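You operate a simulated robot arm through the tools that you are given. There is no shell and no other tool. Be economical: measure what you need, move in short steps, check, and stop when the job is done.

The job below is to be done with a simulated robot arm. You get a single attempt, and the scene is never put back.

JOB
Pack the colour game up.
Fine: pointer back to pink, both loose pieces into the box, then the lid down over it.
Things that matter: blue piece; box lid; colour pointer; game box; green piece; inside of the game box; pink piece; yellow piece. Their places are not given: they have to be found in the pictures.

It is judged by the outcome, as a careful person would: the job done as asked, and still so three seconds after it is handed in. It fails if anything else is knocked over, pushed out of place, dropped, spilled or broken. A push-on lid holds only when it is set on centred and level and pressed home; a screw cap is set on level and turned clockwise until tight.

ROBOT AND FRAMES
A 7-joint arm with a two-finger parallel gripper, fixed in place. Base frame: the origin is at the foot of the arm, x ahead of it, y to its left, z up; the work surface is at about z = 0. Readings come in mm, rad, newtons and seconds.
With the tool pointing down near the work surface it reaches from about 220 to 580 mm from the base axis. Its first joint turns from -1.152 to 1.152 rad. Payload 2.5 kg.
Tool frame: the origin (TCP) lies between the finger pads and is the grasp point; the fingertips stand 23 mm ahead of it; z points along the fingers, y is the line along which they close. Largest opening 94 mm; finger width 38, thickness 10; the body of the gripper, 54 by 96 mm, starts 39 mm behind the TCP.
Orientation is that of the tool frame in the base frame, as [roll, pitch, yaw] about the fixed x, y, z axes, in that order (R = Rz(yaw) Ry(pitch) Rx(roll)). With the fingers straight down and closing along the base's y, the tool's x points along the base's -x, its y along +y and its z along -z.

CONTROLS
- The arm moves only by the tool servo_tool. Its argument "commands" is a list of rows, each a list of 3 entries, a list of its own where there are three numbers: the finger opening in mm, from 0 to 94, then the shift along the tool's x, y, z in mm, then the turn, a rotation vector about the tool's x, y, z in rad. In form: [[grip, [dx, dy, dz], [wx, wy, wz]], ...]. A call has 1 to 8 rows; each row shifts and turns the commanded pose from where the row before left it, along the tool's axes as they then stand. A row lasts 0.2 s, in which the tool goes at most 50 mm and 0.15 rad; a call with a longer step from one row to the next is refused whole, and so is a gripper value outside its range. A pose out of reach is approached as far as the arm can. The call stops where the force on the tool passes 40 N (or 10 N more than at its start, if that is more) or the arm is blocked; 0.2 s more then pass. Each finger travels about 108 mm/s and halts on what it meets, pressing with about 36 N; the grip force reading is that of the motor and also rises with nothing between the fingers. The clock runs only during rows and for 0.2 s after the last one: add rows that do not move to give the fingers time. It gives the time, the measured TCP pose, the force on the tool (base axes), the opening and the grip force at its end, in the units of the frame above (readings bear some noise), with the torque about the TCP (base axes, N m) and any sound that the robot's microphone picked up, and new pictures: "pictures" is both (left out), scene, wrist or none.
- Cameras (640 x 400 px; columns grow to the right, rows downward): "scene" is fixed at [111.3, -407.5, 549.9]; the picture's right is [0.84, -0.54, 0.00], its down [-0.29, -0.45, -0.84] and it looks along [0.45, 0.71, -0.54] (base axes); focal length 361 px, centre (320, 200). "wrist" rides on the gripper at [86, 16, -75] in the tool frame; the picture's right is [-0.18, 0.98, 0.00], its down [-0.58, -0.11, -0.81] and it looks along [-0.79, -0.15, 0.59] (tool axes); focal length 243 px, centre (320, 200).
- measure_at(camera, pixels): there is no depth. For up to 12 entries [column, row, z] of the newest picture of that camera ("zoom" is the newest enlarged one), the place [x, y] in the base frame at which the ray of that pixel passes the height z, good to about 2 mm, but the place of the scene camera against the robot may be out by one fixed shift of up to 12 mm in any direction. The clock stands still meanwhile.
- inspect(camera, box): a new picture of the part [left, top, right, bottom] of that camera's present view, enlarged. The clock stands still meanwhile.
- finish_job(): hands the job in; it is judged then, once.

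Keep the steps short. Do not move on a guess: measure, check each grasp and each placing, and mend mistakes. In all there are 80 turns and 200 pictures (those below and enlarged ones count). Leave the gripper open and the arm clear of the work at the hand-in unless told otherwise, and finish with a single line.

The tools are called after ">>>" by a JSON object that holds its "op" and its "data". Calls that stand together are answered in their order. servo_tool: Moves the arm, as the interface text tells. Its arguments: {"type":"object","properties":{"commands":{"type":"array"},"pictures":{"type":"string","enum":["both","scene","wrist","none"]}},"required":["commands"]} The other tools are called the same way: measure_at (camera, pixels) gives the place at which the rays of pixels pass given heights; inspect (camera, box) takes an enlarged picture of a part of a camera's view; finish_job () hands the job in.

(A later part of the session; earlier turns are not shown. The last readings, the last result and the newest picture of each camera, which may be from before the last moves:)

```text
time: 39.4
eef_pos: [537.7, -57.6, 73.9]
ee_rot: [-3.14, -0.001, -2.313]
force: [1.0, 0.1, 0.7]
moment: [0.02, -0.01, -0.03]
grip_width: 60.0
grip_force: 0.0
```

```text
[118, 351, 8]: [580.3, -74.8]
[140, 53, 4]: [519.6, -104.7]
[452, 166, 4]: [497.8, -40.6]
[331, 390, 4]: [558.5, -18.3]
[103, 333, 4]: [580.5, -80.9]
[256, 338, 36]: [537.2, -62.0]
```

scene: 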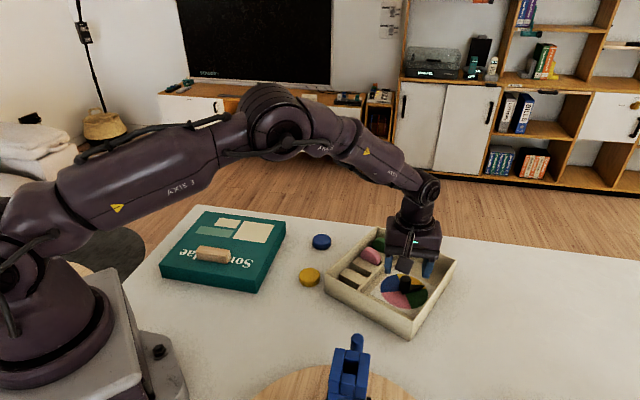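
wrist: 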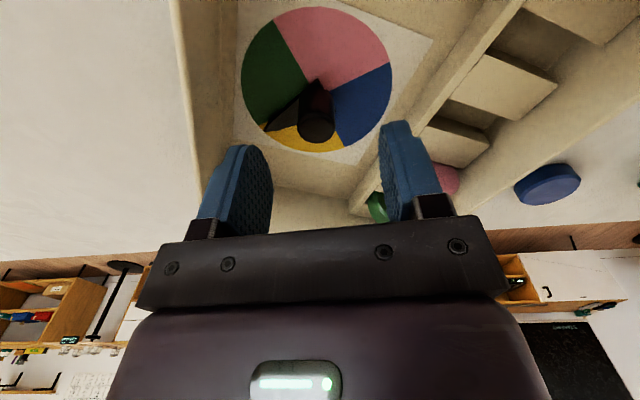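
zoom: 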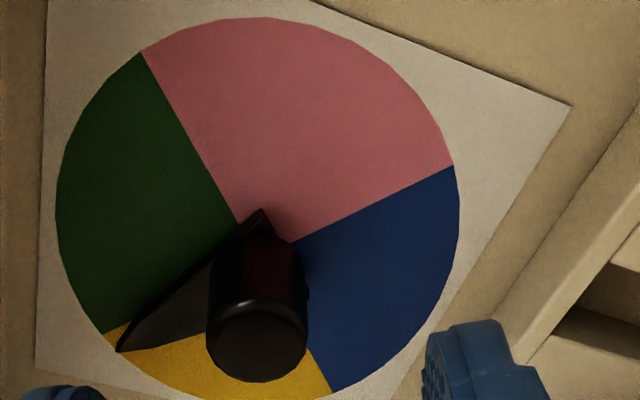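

Dial centre (539,-61); tip at −18.5°, pink mid-line at −160°: needs 141.5° clockwise. Wind 0.4 rad more, centre, grip.

>>> {"op": "servo_tool", "data": {"commands": [[60, [0, 0, 0], [0, 0, -0.133]], [60, [0, 0, 0], [0, 0, -0.133]], [60, [0, 0, 0], [0, 0, -0.133]], [60, [2.4, -2.2, 17], [0, 0, 0]], [60, [0, 0, 18], [0, 0, 0]], [15, [0, 0, 0], [0, 0, 0]], [15, [0, 0, 0], [0, 0, 0]], [15, [0, 0, 0], [0, 0, 0]]], "pictures": "none"}}

>>> {"op": "servo_tool", "data": {"commands": [[15, [0, 0, 0], [0, 0, 0.13]], [15, [0, 0, 0], [0, 0, 0.13]], [15, [0, 0, 0], [0, 0, 0.13]], [15, [0, 0, 0], [0, 0, 0.13]], [15, [0, 0, 0], [0, 0, 0.13]], [15, [0, 0, 0], [0, 0, 0.13]], [15, [0, 0, 0], [0, 0, 0.13]], [15, [0, 0, 0], [0, 0, 0.13]]], "pictures": "none"}}

>>> {"op": "servo_tool", "data": {"commands": [[15, [0, 0, 0], [0, 0, 0.13]], [15, [0, 0, 0], [0, 0, 0.13]], [15, [0, 0, 0], [0, 0, 0.13]], [15, [0, 0, 0], [0, 0, 0.13]], [15, [0, 0, 0], [0, 0, 0.13]], [15, [0, 0, 0], [0, 0, 0.13]], [15, [0, 0, 0], [0, 0, 0.13]], [15, [0, 0, 0], [0, 0, 0.13]]]}}

```text
time: 41.2
eef_pos: [538.7, -60.2, 39.2]
ee_rot: [3.141, 0.001, -1.913]
force: [-0.3, 0.6, 2.4]
moment: [-0.13, 0.06, 0.01]
grip_width: 20.8
grip_force: 35.4
```

```text
time: 43.0
eef_pos: [538.4, -58.9, 39.2]
ee_rot: [-3.141, 0.0, -2.956]
force: [1.2, -2.0, 0.0]
moment: [-0.08, 0.19, 0.01]
grip_width: 21.2
grip_force: 36.0
```

```text
time: 44.8
eef_pos: [539.6, -61.7, 39.7]
ee_rot: [3.141, 0.0, 2.286]
force: [-2.6, -0.2, 2.9]
moment: [-0.1, -0.06, 0.0]
grip_width: 21.4
grip_force: 36.2
```

scene: 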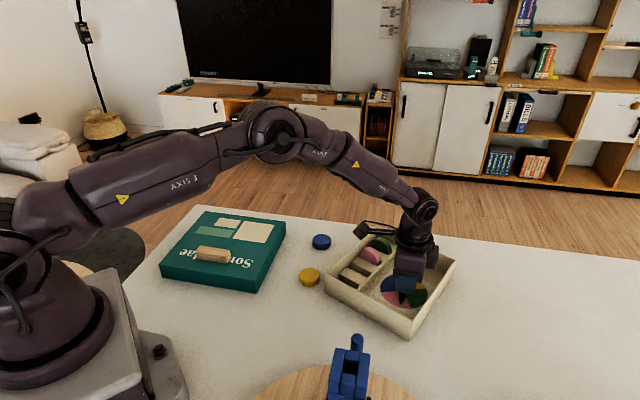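
wrist: 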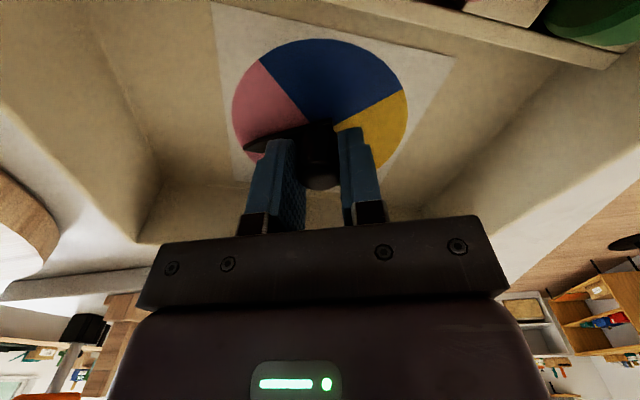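

Tip now enters pink. 0.39 rad more.

>>> {"op": "servo_tool", "data": {"commands": [[15, [0, 0, 0], [0, 0, 0.13]], [15, [0, 0, 0], [0, 0, 0.13]], [15, [0, 0, 0], [0, 0, 0.13]], [60, [0, 0, 0], [0, 0, 0]], [60, [0, 0, -15], [0, 0, 0]], [60, [0, 0, -25], [0, 0, 0]], [60, [0, 0, 0], [0, 0, 0]]]}}

>>> {"op": "inspect", "data": {"camera": "wrist", "box": [220, 0, 460, 150]}}

```text
time: 46.4
eef_pos: [540.3, -60.0, 79.0]
ee_rot: [-3.142, 0.001, 1.897]
force: [-0.6, -0.1, 0.4]
moment: [0.02, 0.0, -0.04]
grip_width: 60.0
grip_force: 0.0
```

scene: 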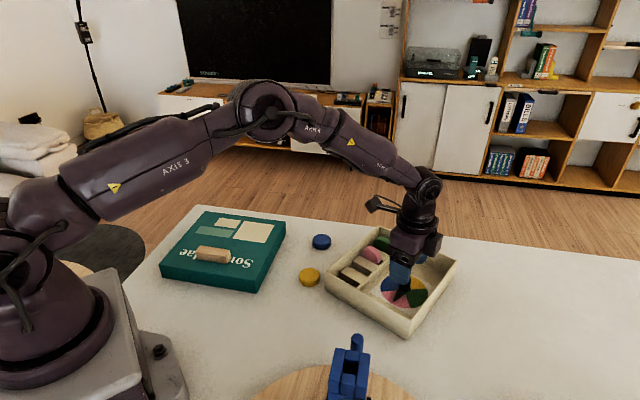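
wrist: 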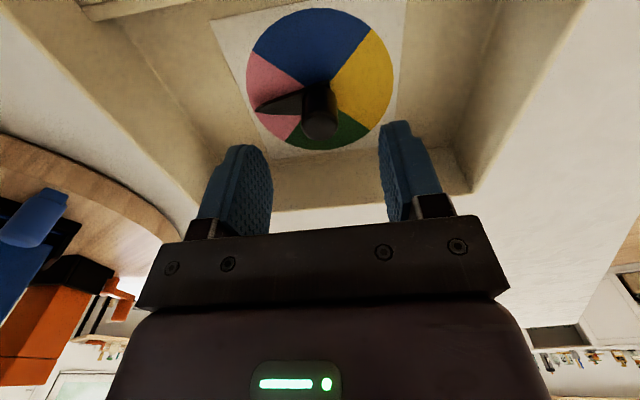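

```text
2.67 times, centred on (340, 75) of wrist
```

zoom: 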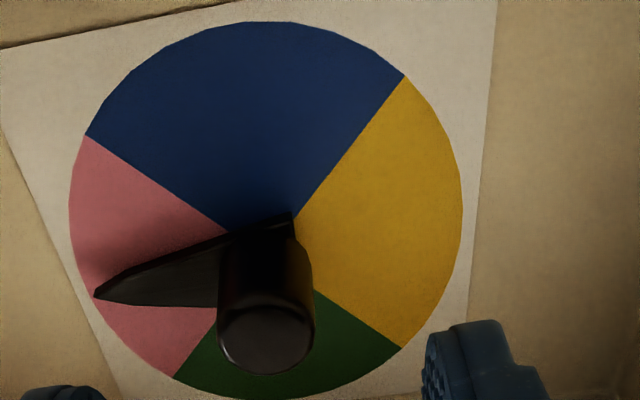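

Pointer is now on mid-pink. The box itself got turned about 63° and I'd like it back where it stood. First rise and straighten for a full view.

>>> {"op": "servo_tool", "data": {"commands": [[94, [0, 0, -22.5], [0, 0, -0.138]], [94, [0, 0, -22.5], [0, 0, -0.138]], [94, [0, 0, -22.5], [0, 0, -0.138]], [94, [0, 0, -22.5], [0, 0, -0.138]], [94, [0, 0, -22.5], [0, 0, -0.138]], [94, [0, 0, -22.5], [0, 0, -0.138]], [94, [0, 0, -22.5], [0, 0, -0.138]], [94, [0, 0, -22.5], [0, 0, -0.138]]], "pictures": "none"}}

>>> {"op": "servo_tool", "data": {"commands": [[94, [0, 0, 0], [0, 0, -0.141]], [94, [35, 0, 0], [0, 0, 0]], [94, [35, 0, 0], [0, 0, 0]], [94, [35, 0, 0], [0, 0, 0]], [94, [35, 0, 0], [0, 0, 0]], [94, [0, 0, 0], [0, 0, 0]]]}}

>>> {"op": "inspect", "data": {"camera": "wrist", "box": [200, 0, 520, 200]}}

```text
time: 48.2
eef_pos: [540.1, -61.1, 258.0]
ee_rot: [3.141, -0.001, 3.004]
force: [-0.5, 0.3, 1.3]
moment: [0.0, 0.02, 0.0]
grip_width: 94.3
grip_force: 0.1
```

```text
time: 49.6
eef_pos: [400.2, -60.4, 260.7]
ee_rot: [3.14, 0.001, -3.139]
force: [0.5, -0.4, 0.1]
moment: [0.01, 0.01, -0.01]
grip_width: 93.8
grip_force: 0.0
```

scene: 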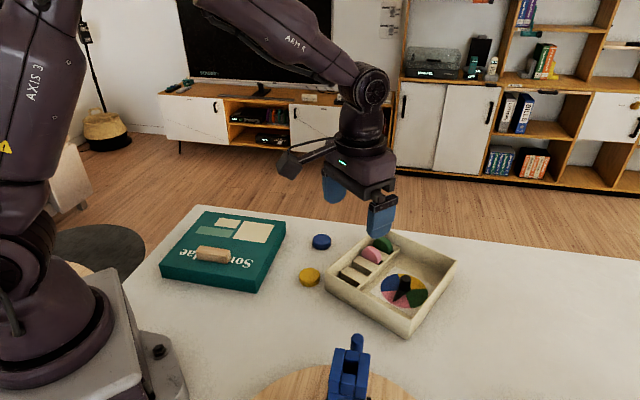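
wrist: 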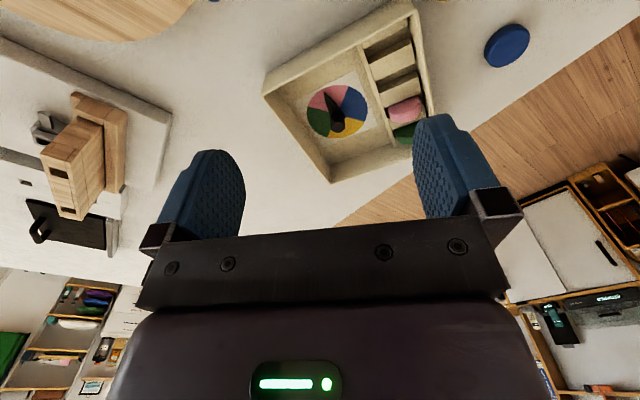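

```text
2.00 times, centred on (360, 100) of wrist
```

zoom: 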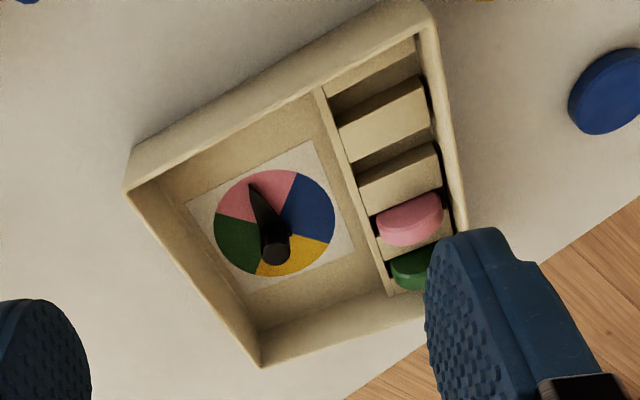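

Measuring box top corners and base corners at trial heights.

>>> {"op": "measure_at", "data": {"camera": "zoom", "pixels": [[125, 190, 40], [125, 190, 48], [134, 148, 0], [432, 18, 40], [432, 18, 48], [260, 366, 40], [260, 366, 48], [432, 2, 0], [410, 318, 40], [275, 240, 4]]}}

>>> {"op": "measure_at", "data": {"camera": "scene", "pixels": [[323, 277, 40], [323, 277, 48], [408, 323, 40], [406, 338, 0], [324, 290, 0], [457, 262, 40], [374, 228, 40]]}}

```text
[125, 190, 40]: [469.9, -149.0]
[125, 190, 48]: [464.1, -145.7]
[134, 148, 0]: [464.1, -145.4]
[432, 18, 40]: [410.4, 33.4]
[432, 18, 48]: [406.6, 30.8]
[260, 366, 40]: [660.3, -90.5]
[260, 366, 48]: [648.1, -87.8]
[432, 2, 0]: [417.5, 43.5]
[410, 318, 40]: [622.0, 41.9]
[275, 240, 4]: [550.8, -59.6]
```

```text
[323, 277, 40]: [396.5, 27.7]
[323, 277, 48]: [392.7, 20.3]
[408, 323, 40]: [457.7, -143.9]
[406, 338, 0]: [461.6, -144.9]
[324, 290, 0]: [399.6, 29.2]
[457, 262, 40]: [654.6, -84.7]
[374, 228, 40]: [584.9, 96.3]
```

Box: height ≈44, corners near (466,-147), (409,33), (654,-89); rotated 62° about (538.5,-60). I'll grip the front wall at about (508,-130) and swing it back. First go above it.

>>> {"op": "servo_tool", "data": {"commands": [[50, [-21.6, -14, 34], [0, 0, 0]], [50, [-21.6, -14, 34], [0, 0, 0]], [50, [-21.6, -14, 34], [0, 0, 0]], [50, [-21.6, -14, 34], [0, 0, 0]], [50, [-21.6, -14, 34], [0, 0, 0]], [50, [0, 0, 0], [0, 0, -0.148]], [50, [0, 0, 0], [0, 0, -0.148]], [50, [0, 0, 0], [0, 0, 0]]]}}

```text
time: 51.4
eef_pos: [507.5, -130.2, 88.3]
ee_rot: [3.14, 0.0, -2.838]
force: [0.3, 0.6, -0.9]
moment: [0.02, 0.02, 0.0]
grip_width: 49.8
grip_force: 0.1
```

scene: 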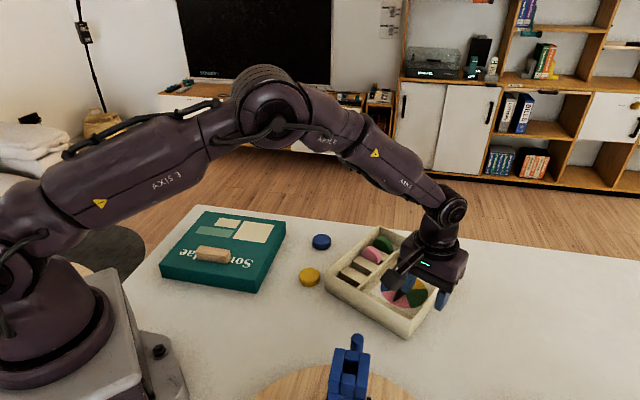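
wrist: 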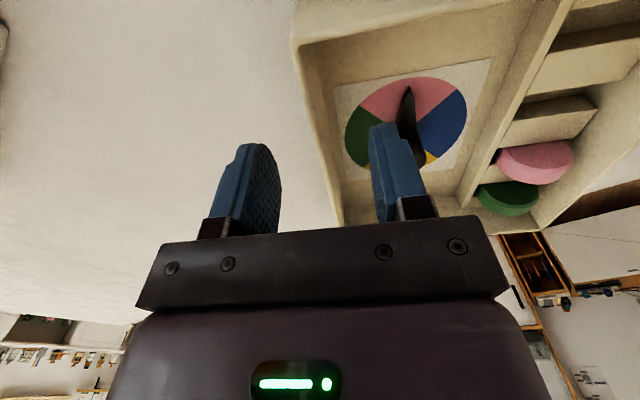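

Check that the wall top is below the TCP line.

>>> {"op": "measure_at", "data": {"camera": "wrist", "pixels": [[292, 45, 44], [300, 44, 44], [309, 110, 44], [317, 110, 44], [340, 230, 44]]}}

>>> {"op": "inspect", "data": {"camera": "wrist", "box": [240, 0, 480, 180]}}

```text
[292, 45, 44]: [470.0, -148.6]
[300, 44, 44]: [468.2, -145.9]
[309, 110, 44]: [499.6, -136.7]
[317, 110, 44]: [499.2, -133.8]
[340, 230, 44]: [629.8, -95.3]
```

```text
2.22 times, centred on (360, 90) of wrist
```

zoom: 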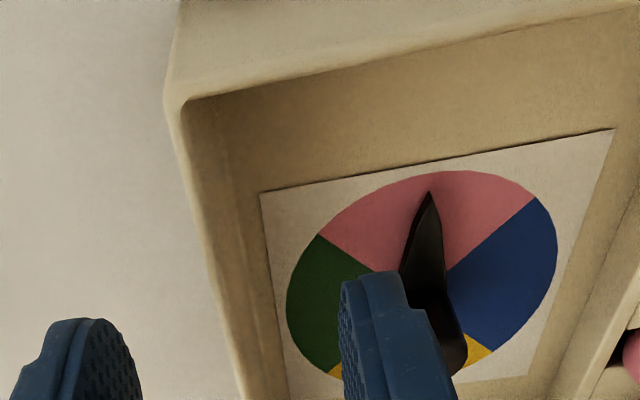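

Wall runs along direction 18°, its centre ~2.5 mm outward of the TCP. Correct, descend to z≈46, close.

>>> {"op": "servo_tool", "data": {"commands": [[40, [0, -2.5, 14], [0, 0, 0]], [40, [0, 0, 14], [0, 0, 0]], [40, [0, 0, 14], [0, 0, 0]], [40, [0, 0, 0], [0, 0, 0]], [0, [0, 0, 0], [0, 0, 0]], [0, [0, 0, 0], [0, 0, 0]], [0, [0, 0, 0], [0, 0, 0]]], "pictures": "wrist"}}

```text
time: 53.0
eef_pos: [508.7, -133.1, 46.7]
ee_rot: [3.141, 0.0, -2.84]
force: [-1.1, 1.0, -0.4]
moment: [0.01, -0.27, 0.27]
grip_width: 3.8
grip_force: 36.4
```

wrist: 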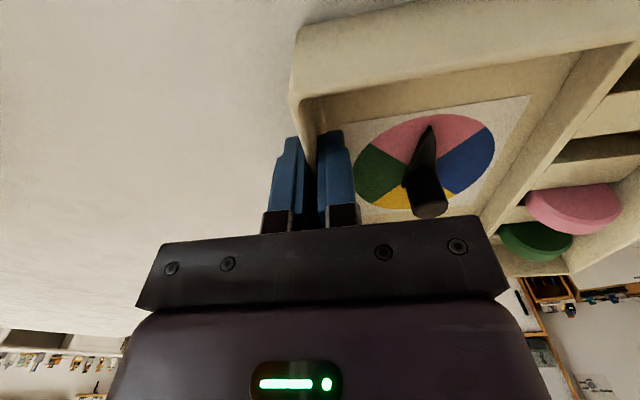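

Wall held (3.8 mm). Swing clockwise about (538.5,-60), first half.

>>> {"op": "servo_tool", "data": {"commands": [[0, [6.32, 5.82, 0], [0, 0, 0.109]], [0, [6.32, 5.82, 0], [0, 0, 0.109]], [0, [6.32, 5.82, 0], [0, 0, 0.109]], [0, [6.32, 5.82, 0], [0, 0, 0.109]], [0, [6.32, 5.82, 0], [0, 0, 0.109]]]}}

```text
time: 54.2
eef_pos: [475.5, -107.2, 48.2]
ee_rot: [3.141, 0.0, 2.892]
force: [-0.6, -1.1, 1.2]
moment: [0.1, 0.22, 0.31]
grip_width: 3.5
grip_force: 35.9
```

scene: 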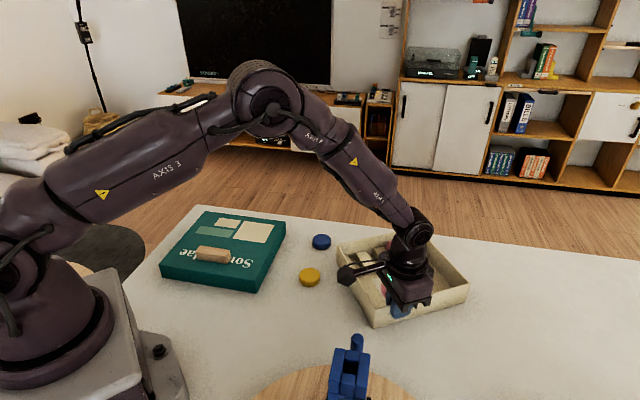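
wrist: 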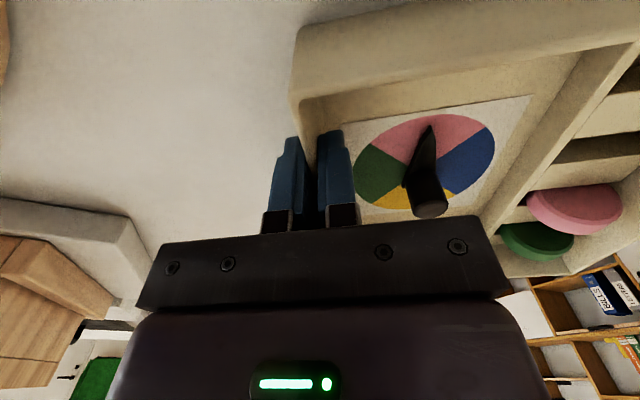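

Rigidly following. Second half, then release and rise, and back off for a view.

>>> {"op": "servo_tool", "data": {"commands": [[0, [6.32, 5.82, 0], [0, 0, 0.109]], [0, [6.32, 5.82, 0], [0, 0, 0.109]], [0, [6.32, 5.82, 0], [0, 0, 0.109]], [0, [6.32, 5.82, 0], [0, 0, 0.109]], [0, [6.32, 5.82, 0], [0, 0, 0.109]], [0, [0, 0, 0], [0, 0, 0]]], "pictures": "none"}}

>>> {"op": "servo_tool", "data": {"commands": [[40, [0, 0, 0], [0, 0, 0]], [40, [0, 0, 0], [0, 0, 0]], [40, [0, 0, -40], [0, 0, 0]], [40, [0, 0, -45], [0, 0, 0]], [40, [0, 0, -45], [0, 0, 0]], [40, [0, 0, -45], [0, 0, 0]], [40, [0, 0, -40], [0, 0, 0]]]}}

```text
time: 55.6
eef_pos: [460.3, -67.5, 47.0]
ee_rot: [3.141, -0.001, 2.348]
force: [-0.6, 0.5, 0.5]
moment: [0.01, 0.12, 0.08]
grip_width: 3.7
grip_force: 36.3
```

```text
time: 57.2
eef_pos: [460.2, -66.4, 262.0]
ee_rot: [3.141, 0.0, 2.351]
force: [0.2, 0.5, -0.2]
moment: [0.01, 0.06, 0.02]
grip_width: 40.1
grip_force: 0.0
```

scene: 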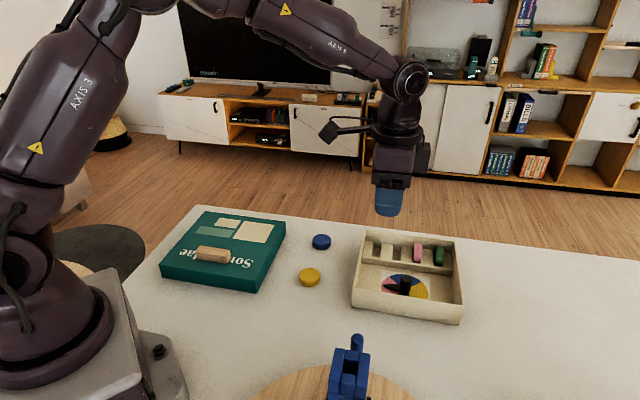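
wrist: 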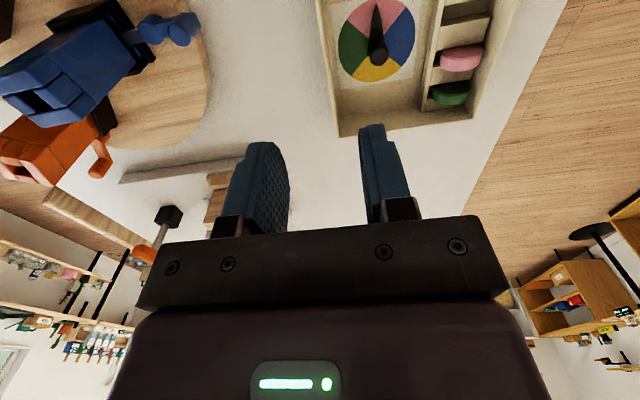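

Box is back in its original place and the pointer is on pink. Now I measure free floor area beside the dial, and the loose pieces.

>>> {"op": "inspect", "data": {"camera": "wrist", "box": [300, 0, 540, 150]}}

>>> {"op": "inspect", "data": {"camera": "scene", "box": [345, 225, 473, 325]}}

```text
2.67 times, centred on (420, 75) of wrist
```

zoom: 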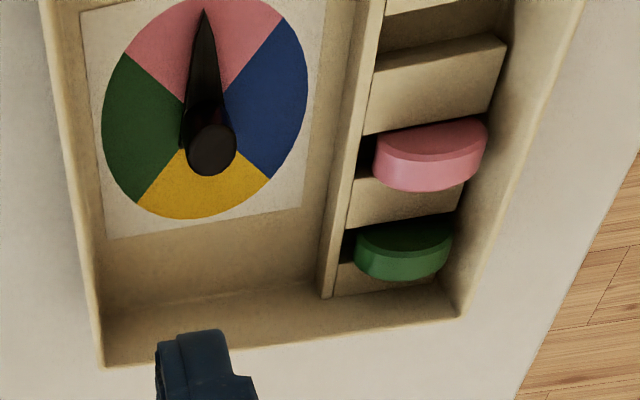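

```text
4.00 times, centred on (409, 275) of scene
```

zoom: 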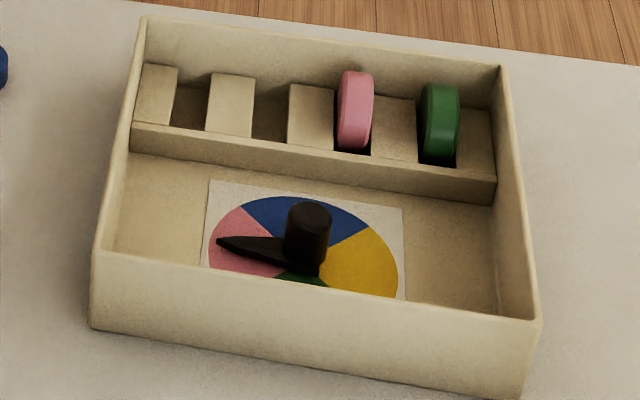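

>>> {"op": "measure_at", "data": {"camera": "zoom", "pixels": [[132, 153, 4], [210, 180, 4], [403, 210, 4], [494, 205, 4], [110, 250, 4], [93, 252, 44], [541, 320, 44], [500, 66, 44], [145, 17, 44], [100, 245, 40]]}}

>>> {"op": "inspect", "data": {"camera": "wrist", "box": [300, 0, 540, 150]}}

```text
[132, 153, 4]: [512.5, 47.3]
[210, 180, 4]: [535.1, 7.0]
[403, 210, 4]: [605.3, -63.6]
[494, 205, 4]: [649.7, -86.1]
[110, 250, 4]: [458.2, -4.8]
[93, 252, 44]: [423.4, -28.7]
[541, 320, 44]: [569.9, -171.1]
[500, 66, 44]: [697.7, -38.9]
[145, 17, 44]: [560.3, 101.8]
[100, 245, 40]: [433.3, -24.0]
```

```text
2.67 times, centred on (420, 75) of wrist
```

zoom: 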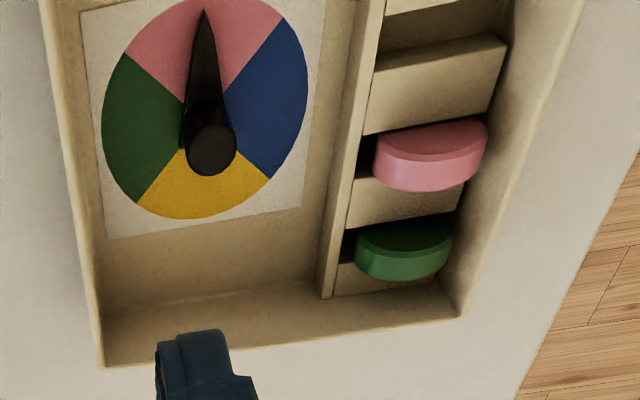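

Free strip left of the dial ≈46×113 mm: targets (509,4) for the first piece and (469,-35) for the second. Go above the blue piece now.

>>> {"op": "servo_tool", "data": {"commands": [[60, [20.5, 23.8, 24], [0, 0, 0]], [60, [20.5, 23.8, 24], [0, 0, 0]], [60, [20.5, 23.8, 24], [0, 0, 0]], [60, [20.5, 23.8, 24], [0, 0, 0]], [60, [20.5, 23.8, 24], [0, 0, 0]], [60, [20.5, 23.8, 24], [0, 0, 0]], [60, [20.5, 23.8, 24], [0, 0, 0]], [60, [0, 0, 0], [0, 0, 0]]]}}

>>> {"op": "inspect", "data": {"camera": "wrist", "box": [240, 0, 400, 120]}}

```text
time: 59.0
eef_pos: [478.5, 151.6, 92.8]
ee_rot: [3.141, 0.002, 2.348]
force: [-0.4, 0.0, 1.0]
moment: [0.01, 0.01, 0.01]
grip_width: 60.1
grip_force: 0.0
```

scene: 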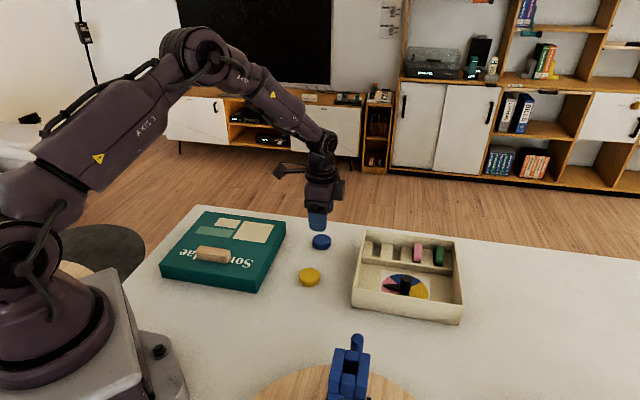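
wrist: 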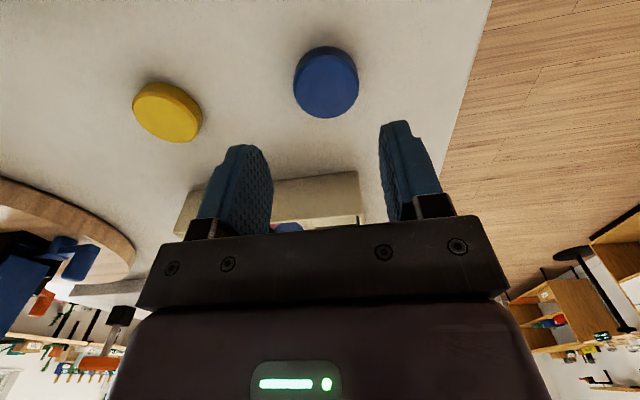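

```text
3.33 times, centred on (320, 60) of wrist
```

zoom: 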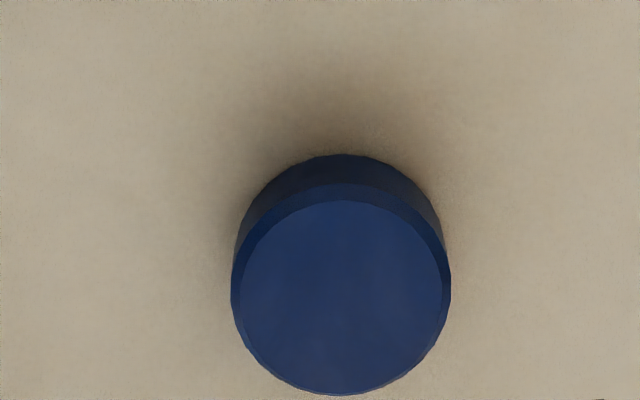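

>>> {"op": "measure_at", "data": {"camera": "zoom", "pixels": [[341, 293, 12], [232, 290, 12], [451, 290, 12], [341, 185, 12], [341, 395, 12], [341, 155, 0]]}}

>>> {"op": "measure_at", "data": {"camera": "wrist", "pixels": [[166, 114, 12], [134, 108, 12], [202, 122, 12]]}}

```text
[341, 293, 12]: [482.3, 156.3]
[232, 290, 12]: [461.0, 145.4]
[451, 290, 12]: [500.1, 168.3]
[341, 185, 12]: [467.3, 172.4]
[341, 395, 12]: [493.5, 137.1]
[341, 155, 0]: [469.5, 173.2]
```

```text
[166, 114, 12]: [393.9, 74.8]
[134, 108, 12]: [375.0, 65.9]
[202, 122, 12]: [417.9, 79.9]
```

The pieces are Ø≈44, ~12 high; blue centre (480.5,156), yellow about (395,72). Correct, descend to z≈28 and grip blue.

>>> {"op": "servo_tool", "data": {"commands": [[72, [1.7, 4.5, 5], [0, 0, 0]], [72, [0, 0, 20], [0, 0, 0]], [72, [0, 0, 20], [0, 0, 0]], [72, [0, 0, 19], [0, 0, 0]], [72, [0, 0, 0], [0, 0, 0]], [35, [0, 0, 0], [0, 0, 0]], [35, [0, 0, 0], [0, 0, 0]], [35, [0, 0, 0], [0, 0, 0]]]}}

```text
time: 60.8
eef_pos: [480.3, 156.9, 29.6]
ee_rot: [3.141, 0.001, 2.348]
force: [-0.4, -0.1, -0.5]
moment: [0.0, -0.03, -0.03]
grip_width: 42.5
grip_force: 36.3
```

scene: 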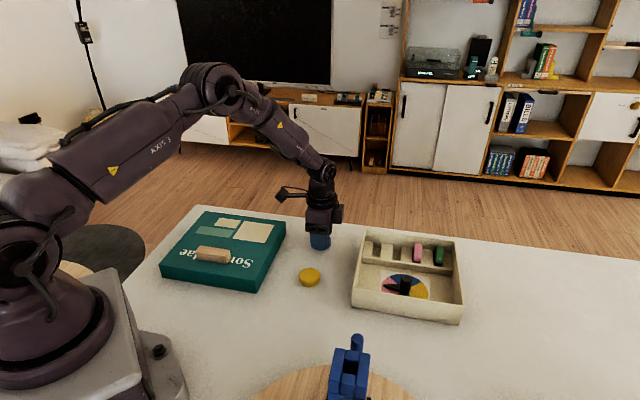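
wrist: 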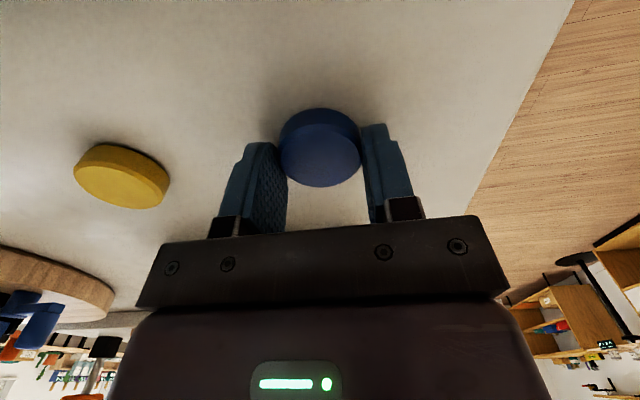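

Blue is held (42.5 mm). Lift to z≈110 and move above the left strip of the box.

>>> {"op": "servo_tool", "data": {"commands": [[35, [0, 0, -40], [0, 0, 0]], [35, [0, 0, -40], [0, 0, 0]], [35, [-32.2, -23.7, 0], [0, 0, 0]], [35, [-32.2, -23.7, 0], [0, 0, 0]], [35, [-32.2, -23.7, 0], [0, 0, 0]], [35, [-32.2, -23.7, 0], [0, 0, 0]], [35, [0, 0, 0], [0, 0, 0]]]}}

>>> {"op": "inspect", "data": {"camera": "wrist", "box": [200, 0, 480, 180]}}

```text
time: 62.4
eef_pos: [501.2, -4.1, 109.8]
ee_rot: [-3.141, 0.001, 2.351]
force: [0.4, 0.0, 0.6]
moment: [0.03, 0.02, 0.03]
grip_width: 42.2
grip_force: 36.1
```

scene: 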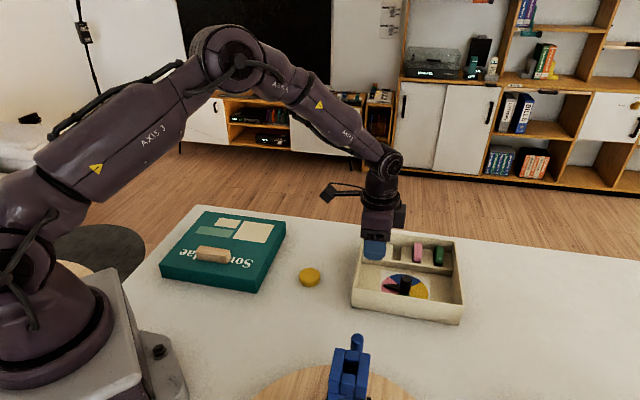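
wrist: 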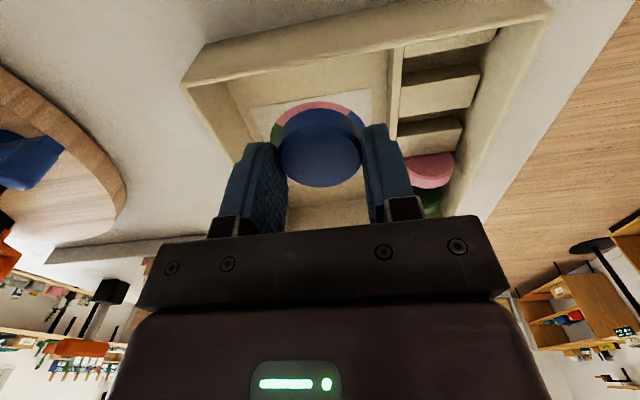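

```text
2.22 times, centred on (340, 90) of wrist
```

zoom: 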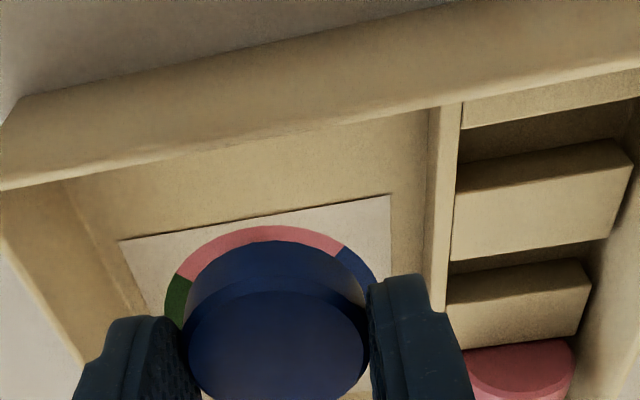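

Measuring strip edges from here: wall/floor line, card edge and rack front.

>>> {"op": "measure_at", "data": {"camera": "zoom", "pixels": [[62, 182, 4], [420, 112, 4], [120, 240, 4], [388, 196, 4], [424, 240, 4], [462, 103, 25], [447, 310, 25], [2, 190, 44], [2, 190, 48], [80, 362, 44], [640, 70, 44], [130, 310, 4]]}}

```text
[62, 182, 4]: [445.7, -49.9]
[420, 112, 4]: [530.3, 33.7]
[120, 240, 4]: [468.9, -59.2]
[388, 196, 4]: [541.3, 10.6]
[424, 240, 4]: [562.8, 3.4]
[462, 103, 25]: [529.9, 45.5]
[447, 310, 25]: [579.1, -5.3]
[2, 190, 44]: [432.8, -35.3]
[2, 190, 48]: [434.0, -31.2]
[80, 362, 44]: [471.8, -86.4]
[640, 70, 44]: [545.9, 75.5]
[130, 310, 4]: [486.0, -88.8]
```

The near wall hides the floor strip; the strip is ~40 wide (wall inner at u≈332, card at 370), rack front at v≈404, front wall inner at v≈286. Place blue at u=355, v=364 → (510,3). Move and descend, first to z≈60.

>>> {"op": "servo_tool", "data": {"commands": [[35, [-1.3, 11.1, 0], [0, 0, 0]], [35, [0, 0, 25], [0, 0, 0]], [35, [0, 0, 25], [0, 0, 0]], [35, [0, 0, 0], [0, 0, 0]]]}}

>>> {"op": "inspect", "data": {"camera": "scene", "box": [335, 205, 475, 325]}}

```text
time: 63.4
eef_pos: [512.9, 3.6, 61.0]
ee_rot: [-3.141, -0.001, 2.348]
force: [0.2, 0.1, -0.3]
moment: [0.03, 0.01, -0.01]
grip_width: 42.4
grip_force: 35.7
```

scene: 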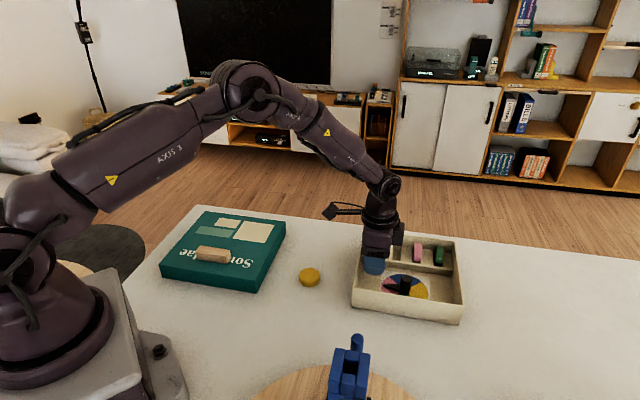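
wrist: 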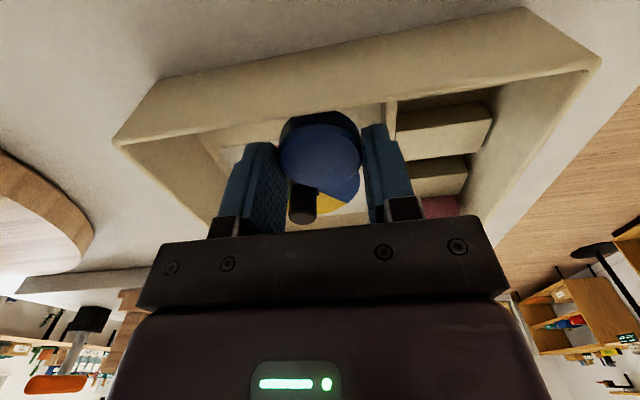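

```text
3.33 times, centred on (405, 265) of scene
```

zoom: 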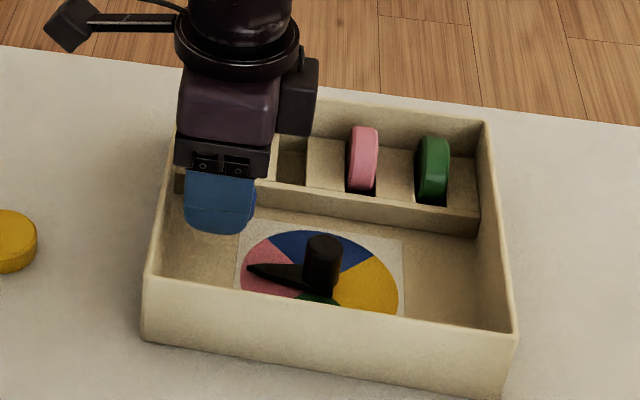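

Between wall and dial, good. Nudge 2 mm from the rack and lower gently.

>>> {"op": "servo_tool", "data": {"commands": [[35, [0, -2, 9], [0, 0, 0]], [35, [0, 0, 9], [0, 0, 0]], [35, [0, 0, 6], [0, 0, 0]], [35, [0, 0, 2], [0, 0, 0]], [35, [0, 0, 0], [0, 0, 0]]], "pictures": "wrist"}}

```text
time: 64.6
eef_pos: [509.6, 3.2, 33.8]
ee_rot: [3.141, -0.001, 2.35]
force: [-0.3, -0.2, 0.0]
moment: [0.0, 0.0, 0.0]
grip_width: 42.3
grip_force: 35.7
```

wrist: 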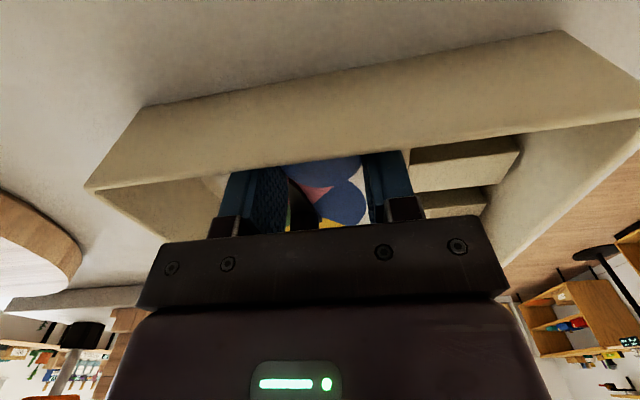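

No contact yet; lower 1 mm steps.

>>> {"op": "servo_tool", "data": {"commands": [[35, [0, 0, 1], [0, 0, 0]], [35, [0, 0, 1], [0, 0, 0]], [35, [0, 0, 0], [0, 0, 0]]], "pictures": "none"}}

```text
time: 65.4
eef_pos: [510.4, 3.2, 32.6]
ee_rot: [3.139, 0.003, 2.349]
force: [-6.2, 0.2, 18.4]
moment: [0.04, 0.2, 0.02]
grip_width: 42.3
grip_force: 36.0
```

Touching (18 N). Release with a small opening and rise clear.

>>> {"op": "servo_tool", "data": {"commands": [[42.5, [0, 0, -1], [0, 0, 0]], [48, [0, 0, 0], [0, 0, 0]], [48, [0, 0, 0], [0, 0, 0]], [48, [0, 0, -20], [0, 0, 0]], [48, [0, 0, -35], [0, 0, 0]], [48, [0, 0, -30], [0, 0, 0]]]}}

>>> {"op": "inspect", "data": {"camera": "wrist", "box": [180, 0, 500, 200]}}

>>> {"op": "inspect", "data": {"camera": "scene", "box": [335, 205, 475, 325]}}

```text
time: 66.8
eef_pos: [509.5, 3.7, 119.1]
ee_rot: [3.141, -0.002, 2.349]
force: [0.2, 0.4, -0.5]
moment: [0.02, -0.02, 0.0]
grip_width: 47.8
grip_force: 0.1
```

scene: 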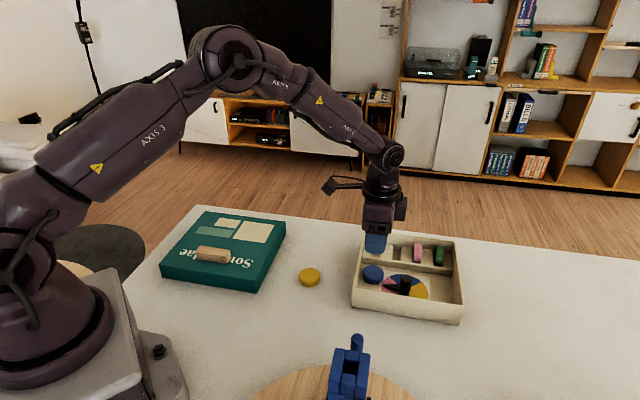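
wrist: 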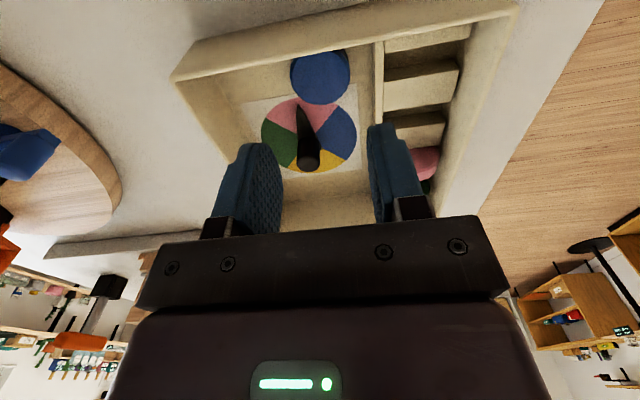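

```text
2.00 times, centred on (340, 100) of wrist
```

zoom: 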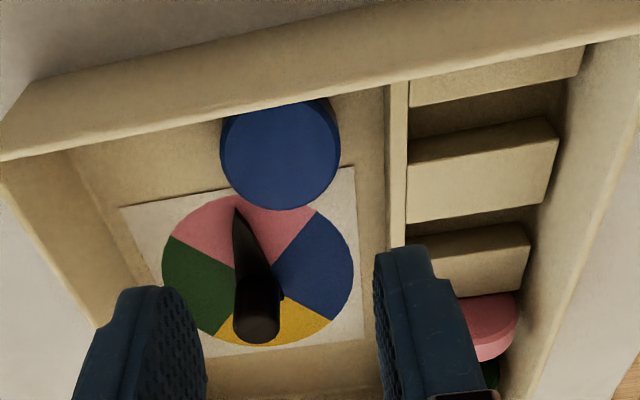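

```text
3.33 times, centred on (405, 265) of scene
```

zoom: 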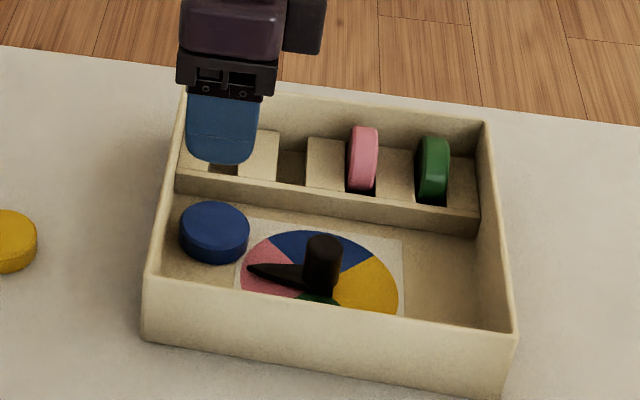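

Blue lies flat. To make room for yellow I push it ~15 mm toward the rack with closed fingers from the front side.

>>> {"op": "servo_tool", "data": {"commands": [[0, [1, -38, 0], [0, 0, 0]], [0, [0, 0, 30], [0, 0, 0]], [0, [0, 0, 30], [0, 0, 0]], [0, [0, 0, 23], [0, 0, 0]], [0, [0, 0, 0], [0, 0, 0]]]}}

```text
time: 68.0
eef_pos: [481.7, -23.4, 34.8]
ee_rot: [3.14, 0.0, 2.348]
force: [0.4, -0.3, 0.7]
moment: [0.02, 0.01, 0.01]
grip_width: 0.0
grip_force: 35.7
```

scene: 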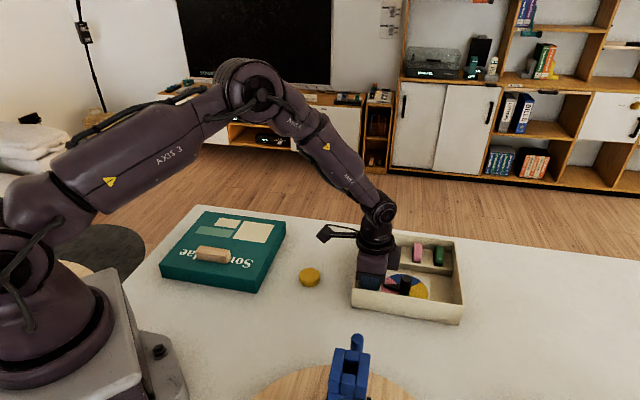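
wrist: 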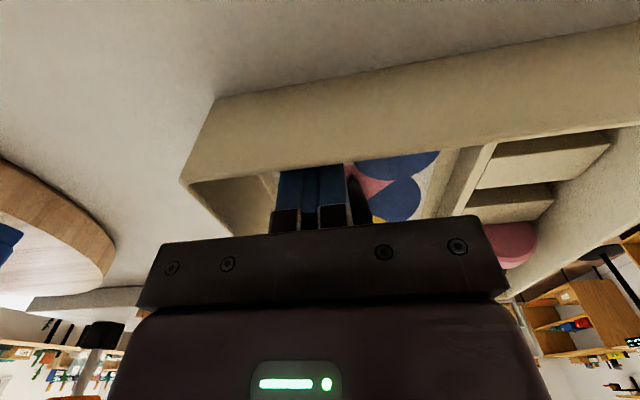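

Push slowly 22 mm toward the rack, then rise.

>>> {"op": "servo_tool", "data": {"commands": [[0, [0, 5, 0], [0, 0, 0]], [0, [0, 5, 0], [0, 0, 0]], [0, [0, 4, 0], [0, 0, 0]], [0, [0, 4, 0], [0, 0, 0]], [0, [0, 3, 0], [0, 0, 0]], [0, [0, 0, 0], [0, 0, 0]]], "pictures": "none"}}

>>> {"op": "servo_tool", "data": {"commands": [[0, [0, -2, 0], [0, 0, 0]], [0, [0, 0, -30], [0, 0, 0]], [0, [0, 0, -40], [0, 0, 0]], [72, [0, 0, -30], [0, 0, 0]]]}}

>>> {"op": "inspect", "data": {"camera": "wrist", "box": [180, 0, 500, 200]}}

>>> {"op": "inspect", "data": {"camera": "scene", "box": [335, 205, 475, 325]}}

```text
time: 69.4
eef_pos: [497.7, -8.7, 34.9]
ee_rot: [-3.141, -0.001, 2.35]
force: [0.2, -0.2, 0.3]
moment: [0.02, -0.01, 0.0]
grip_width: 0.0
grip_force: 35.8
```

```text
time: 70.4
eef_pos: [494.4, -8.4, 135.5]
ee_rot: [-3.142, 0.001, 2.349]
force: [0.4, -0.1, -0.4]
moment: [-0.02, 0.02, 0.01]
grip_width: 72.4
grip_force: 0.0
```

scene: 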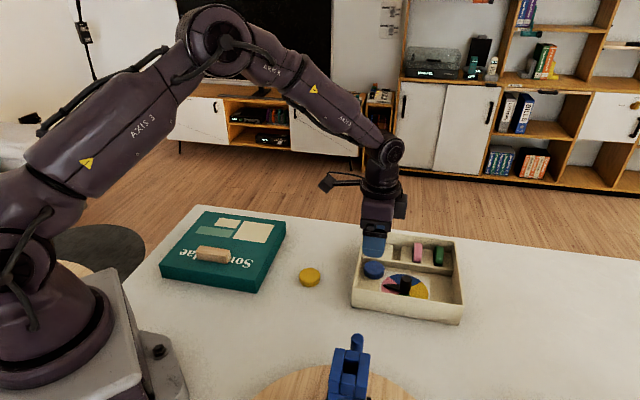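
wrist: 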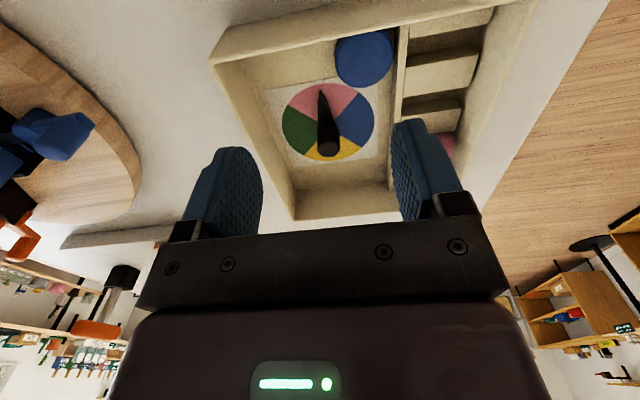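

```text
2.00 times, centred on (340, 100) of wrist
```

zoom: 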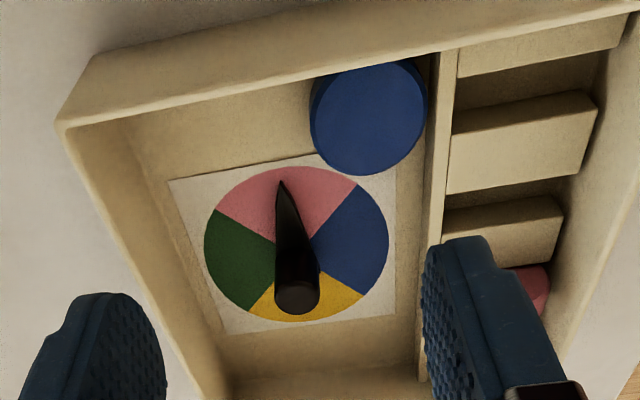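

```text
3.33 times, centred on (405, 265) of scene
```

zoom: 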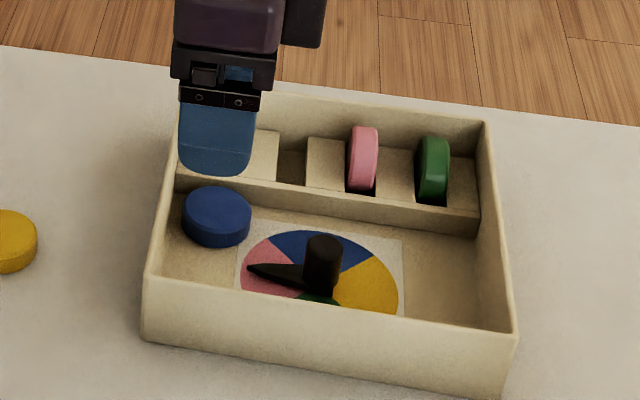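

Blue is against the rack with room in front. Measure blue & walls here, then go above the yellow piece.

>>> {"op": "measure_at", "data": {"camera": "zoom", "pixels": [[372, 118, 17], [330, 150, 17], [72, 125, 46], [215, 385, 46], [58, 124, 46], [445, 50, 25], [436, 240, 25], [284, 182, 8], [640, 10, 46]]}}

>>> {"op": "servo_tool", "data": {"commands": [[72, [31.8, -3.5, 11.4], [0, 0, 0]], [72, [31.8, -3.5, 11.4], [0, 0, 0]], [72, [31.8, -3.5, 11.4], [0, 0, 0]], [72, [31.8, -3.5, 11.4], [0, 0, 0]], [72, [0, 0, 0], [0, 0, 0]]], "pictures": "wrist"}}

>>> {"op": "inspect", "data": {"camera": "wrist", "box": [240, 0, 400, 120]}}

```text
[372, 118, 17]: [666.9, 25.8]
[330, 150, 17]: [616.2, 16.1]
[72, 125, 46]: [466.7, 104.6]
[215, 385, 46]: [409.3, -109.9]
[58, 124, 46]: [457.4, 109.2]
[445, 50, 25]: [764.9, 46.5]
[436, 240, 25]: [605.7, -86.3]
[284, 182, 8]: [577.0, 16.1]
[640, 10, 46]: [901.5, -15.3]
```

```text
time: 71.6
eef_pos: [397.1, 73.5, 88.6]
ee_rot: [-3.141, -0.001, 2.349]
force: [0.1, -0.1, -0.2]
moment: [-0.02, -0.04, 0.01]
grip_width: 72.2
grip_force: 0.0
```

wrist: 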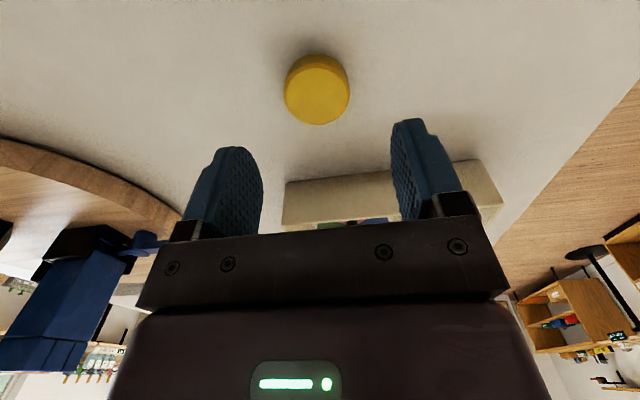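

```text
3.33 times, centred on (320, 60) of wrist
```

zoom: 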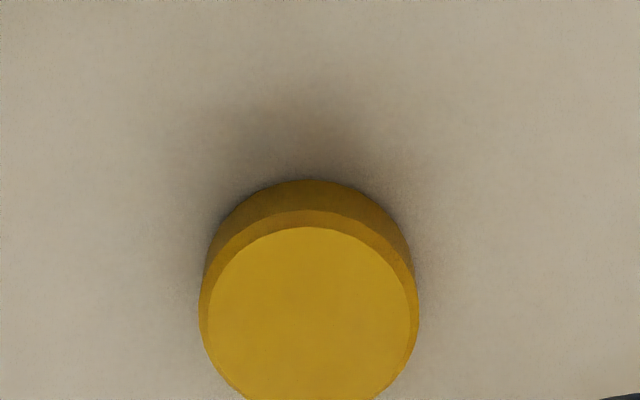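

(Those last box figures used the wrong zoom; ignore.) Measuring the yellow piece.

>>> {"op": "measure_at", "data": {"camera": "wrist", "pixels": [[317, 93, 12], [285, 92, 12], [349, 92, 12], [317, 63, 12], [317, 124, 12]]}}

```text
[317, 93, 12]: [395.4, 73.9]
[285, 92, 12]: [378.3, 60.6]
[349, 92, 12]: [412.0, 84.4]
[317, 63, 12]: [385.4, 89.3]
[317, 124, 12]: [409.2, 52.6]
```

Yellow centre (396,72). Centre, descend to z≈29, grip, lift.

>>> {"op": "servo_tool", "data": {"commands": [[72, [-0.4, -1.8, 20], [0, 0, 0]], [72, [0, 0, 20], [0, 0, 0]], [72, [0, 0, 19], [0, 0, 0]], [72, [0, 0, 0], [0, 0, 0]], [35, [0, 0, 0], [0, 0, 0]], [35, [0, 0, 0], [0, 0, 0]], [35, [0, 0, 0], [0, 0, 0]]], "pictures": "none"}}

>>> {"op": "servo_tool", "data": {"commands": [[35, [0, 0, -40], [0, 0, 0]], [35, [0, 0, -40], [0, 0, 0]], [35, [0, 0, 0], [0, 0, 0]]]}}

```text
time: 73.2
eef_pos: [395.9, 69.9, 30.3]
ee_rot: [3.14, 0.001, 2.35]
force: [-0.4, 0.7, 0.3]
moment: [0.0, -0.01, 0.02]
grip_width: 42.3
grip_force: 35.9
```

```text
time: 74.0
eef_pos: [395.9, 72.3, 112.4]
ee_rot: [3.141, 0.001, 2.349]
force: [0.4, 0.0, 0.5]
moment: [-0.02, 0.01, -0.01]
grip_width: 42.4
grip_force: 35.9
```

scene: 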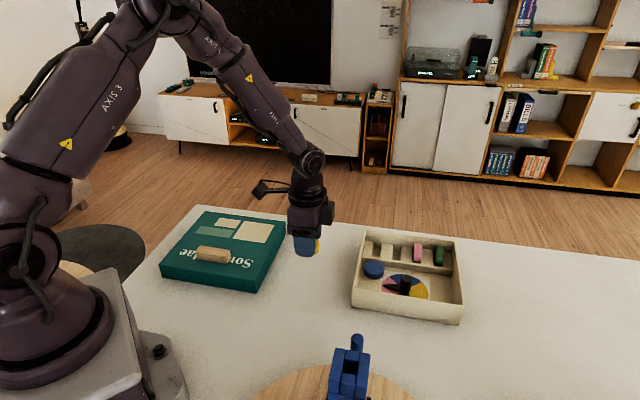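
wrist: 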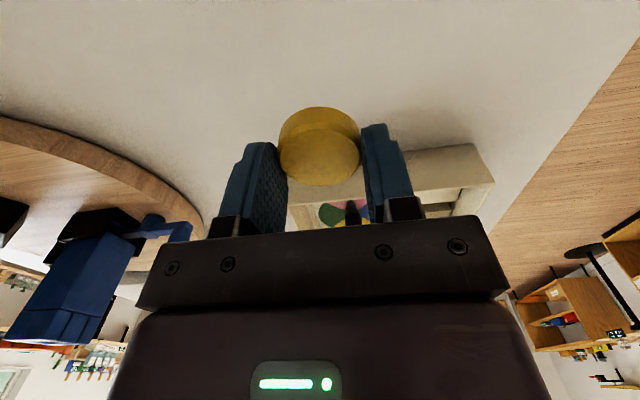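

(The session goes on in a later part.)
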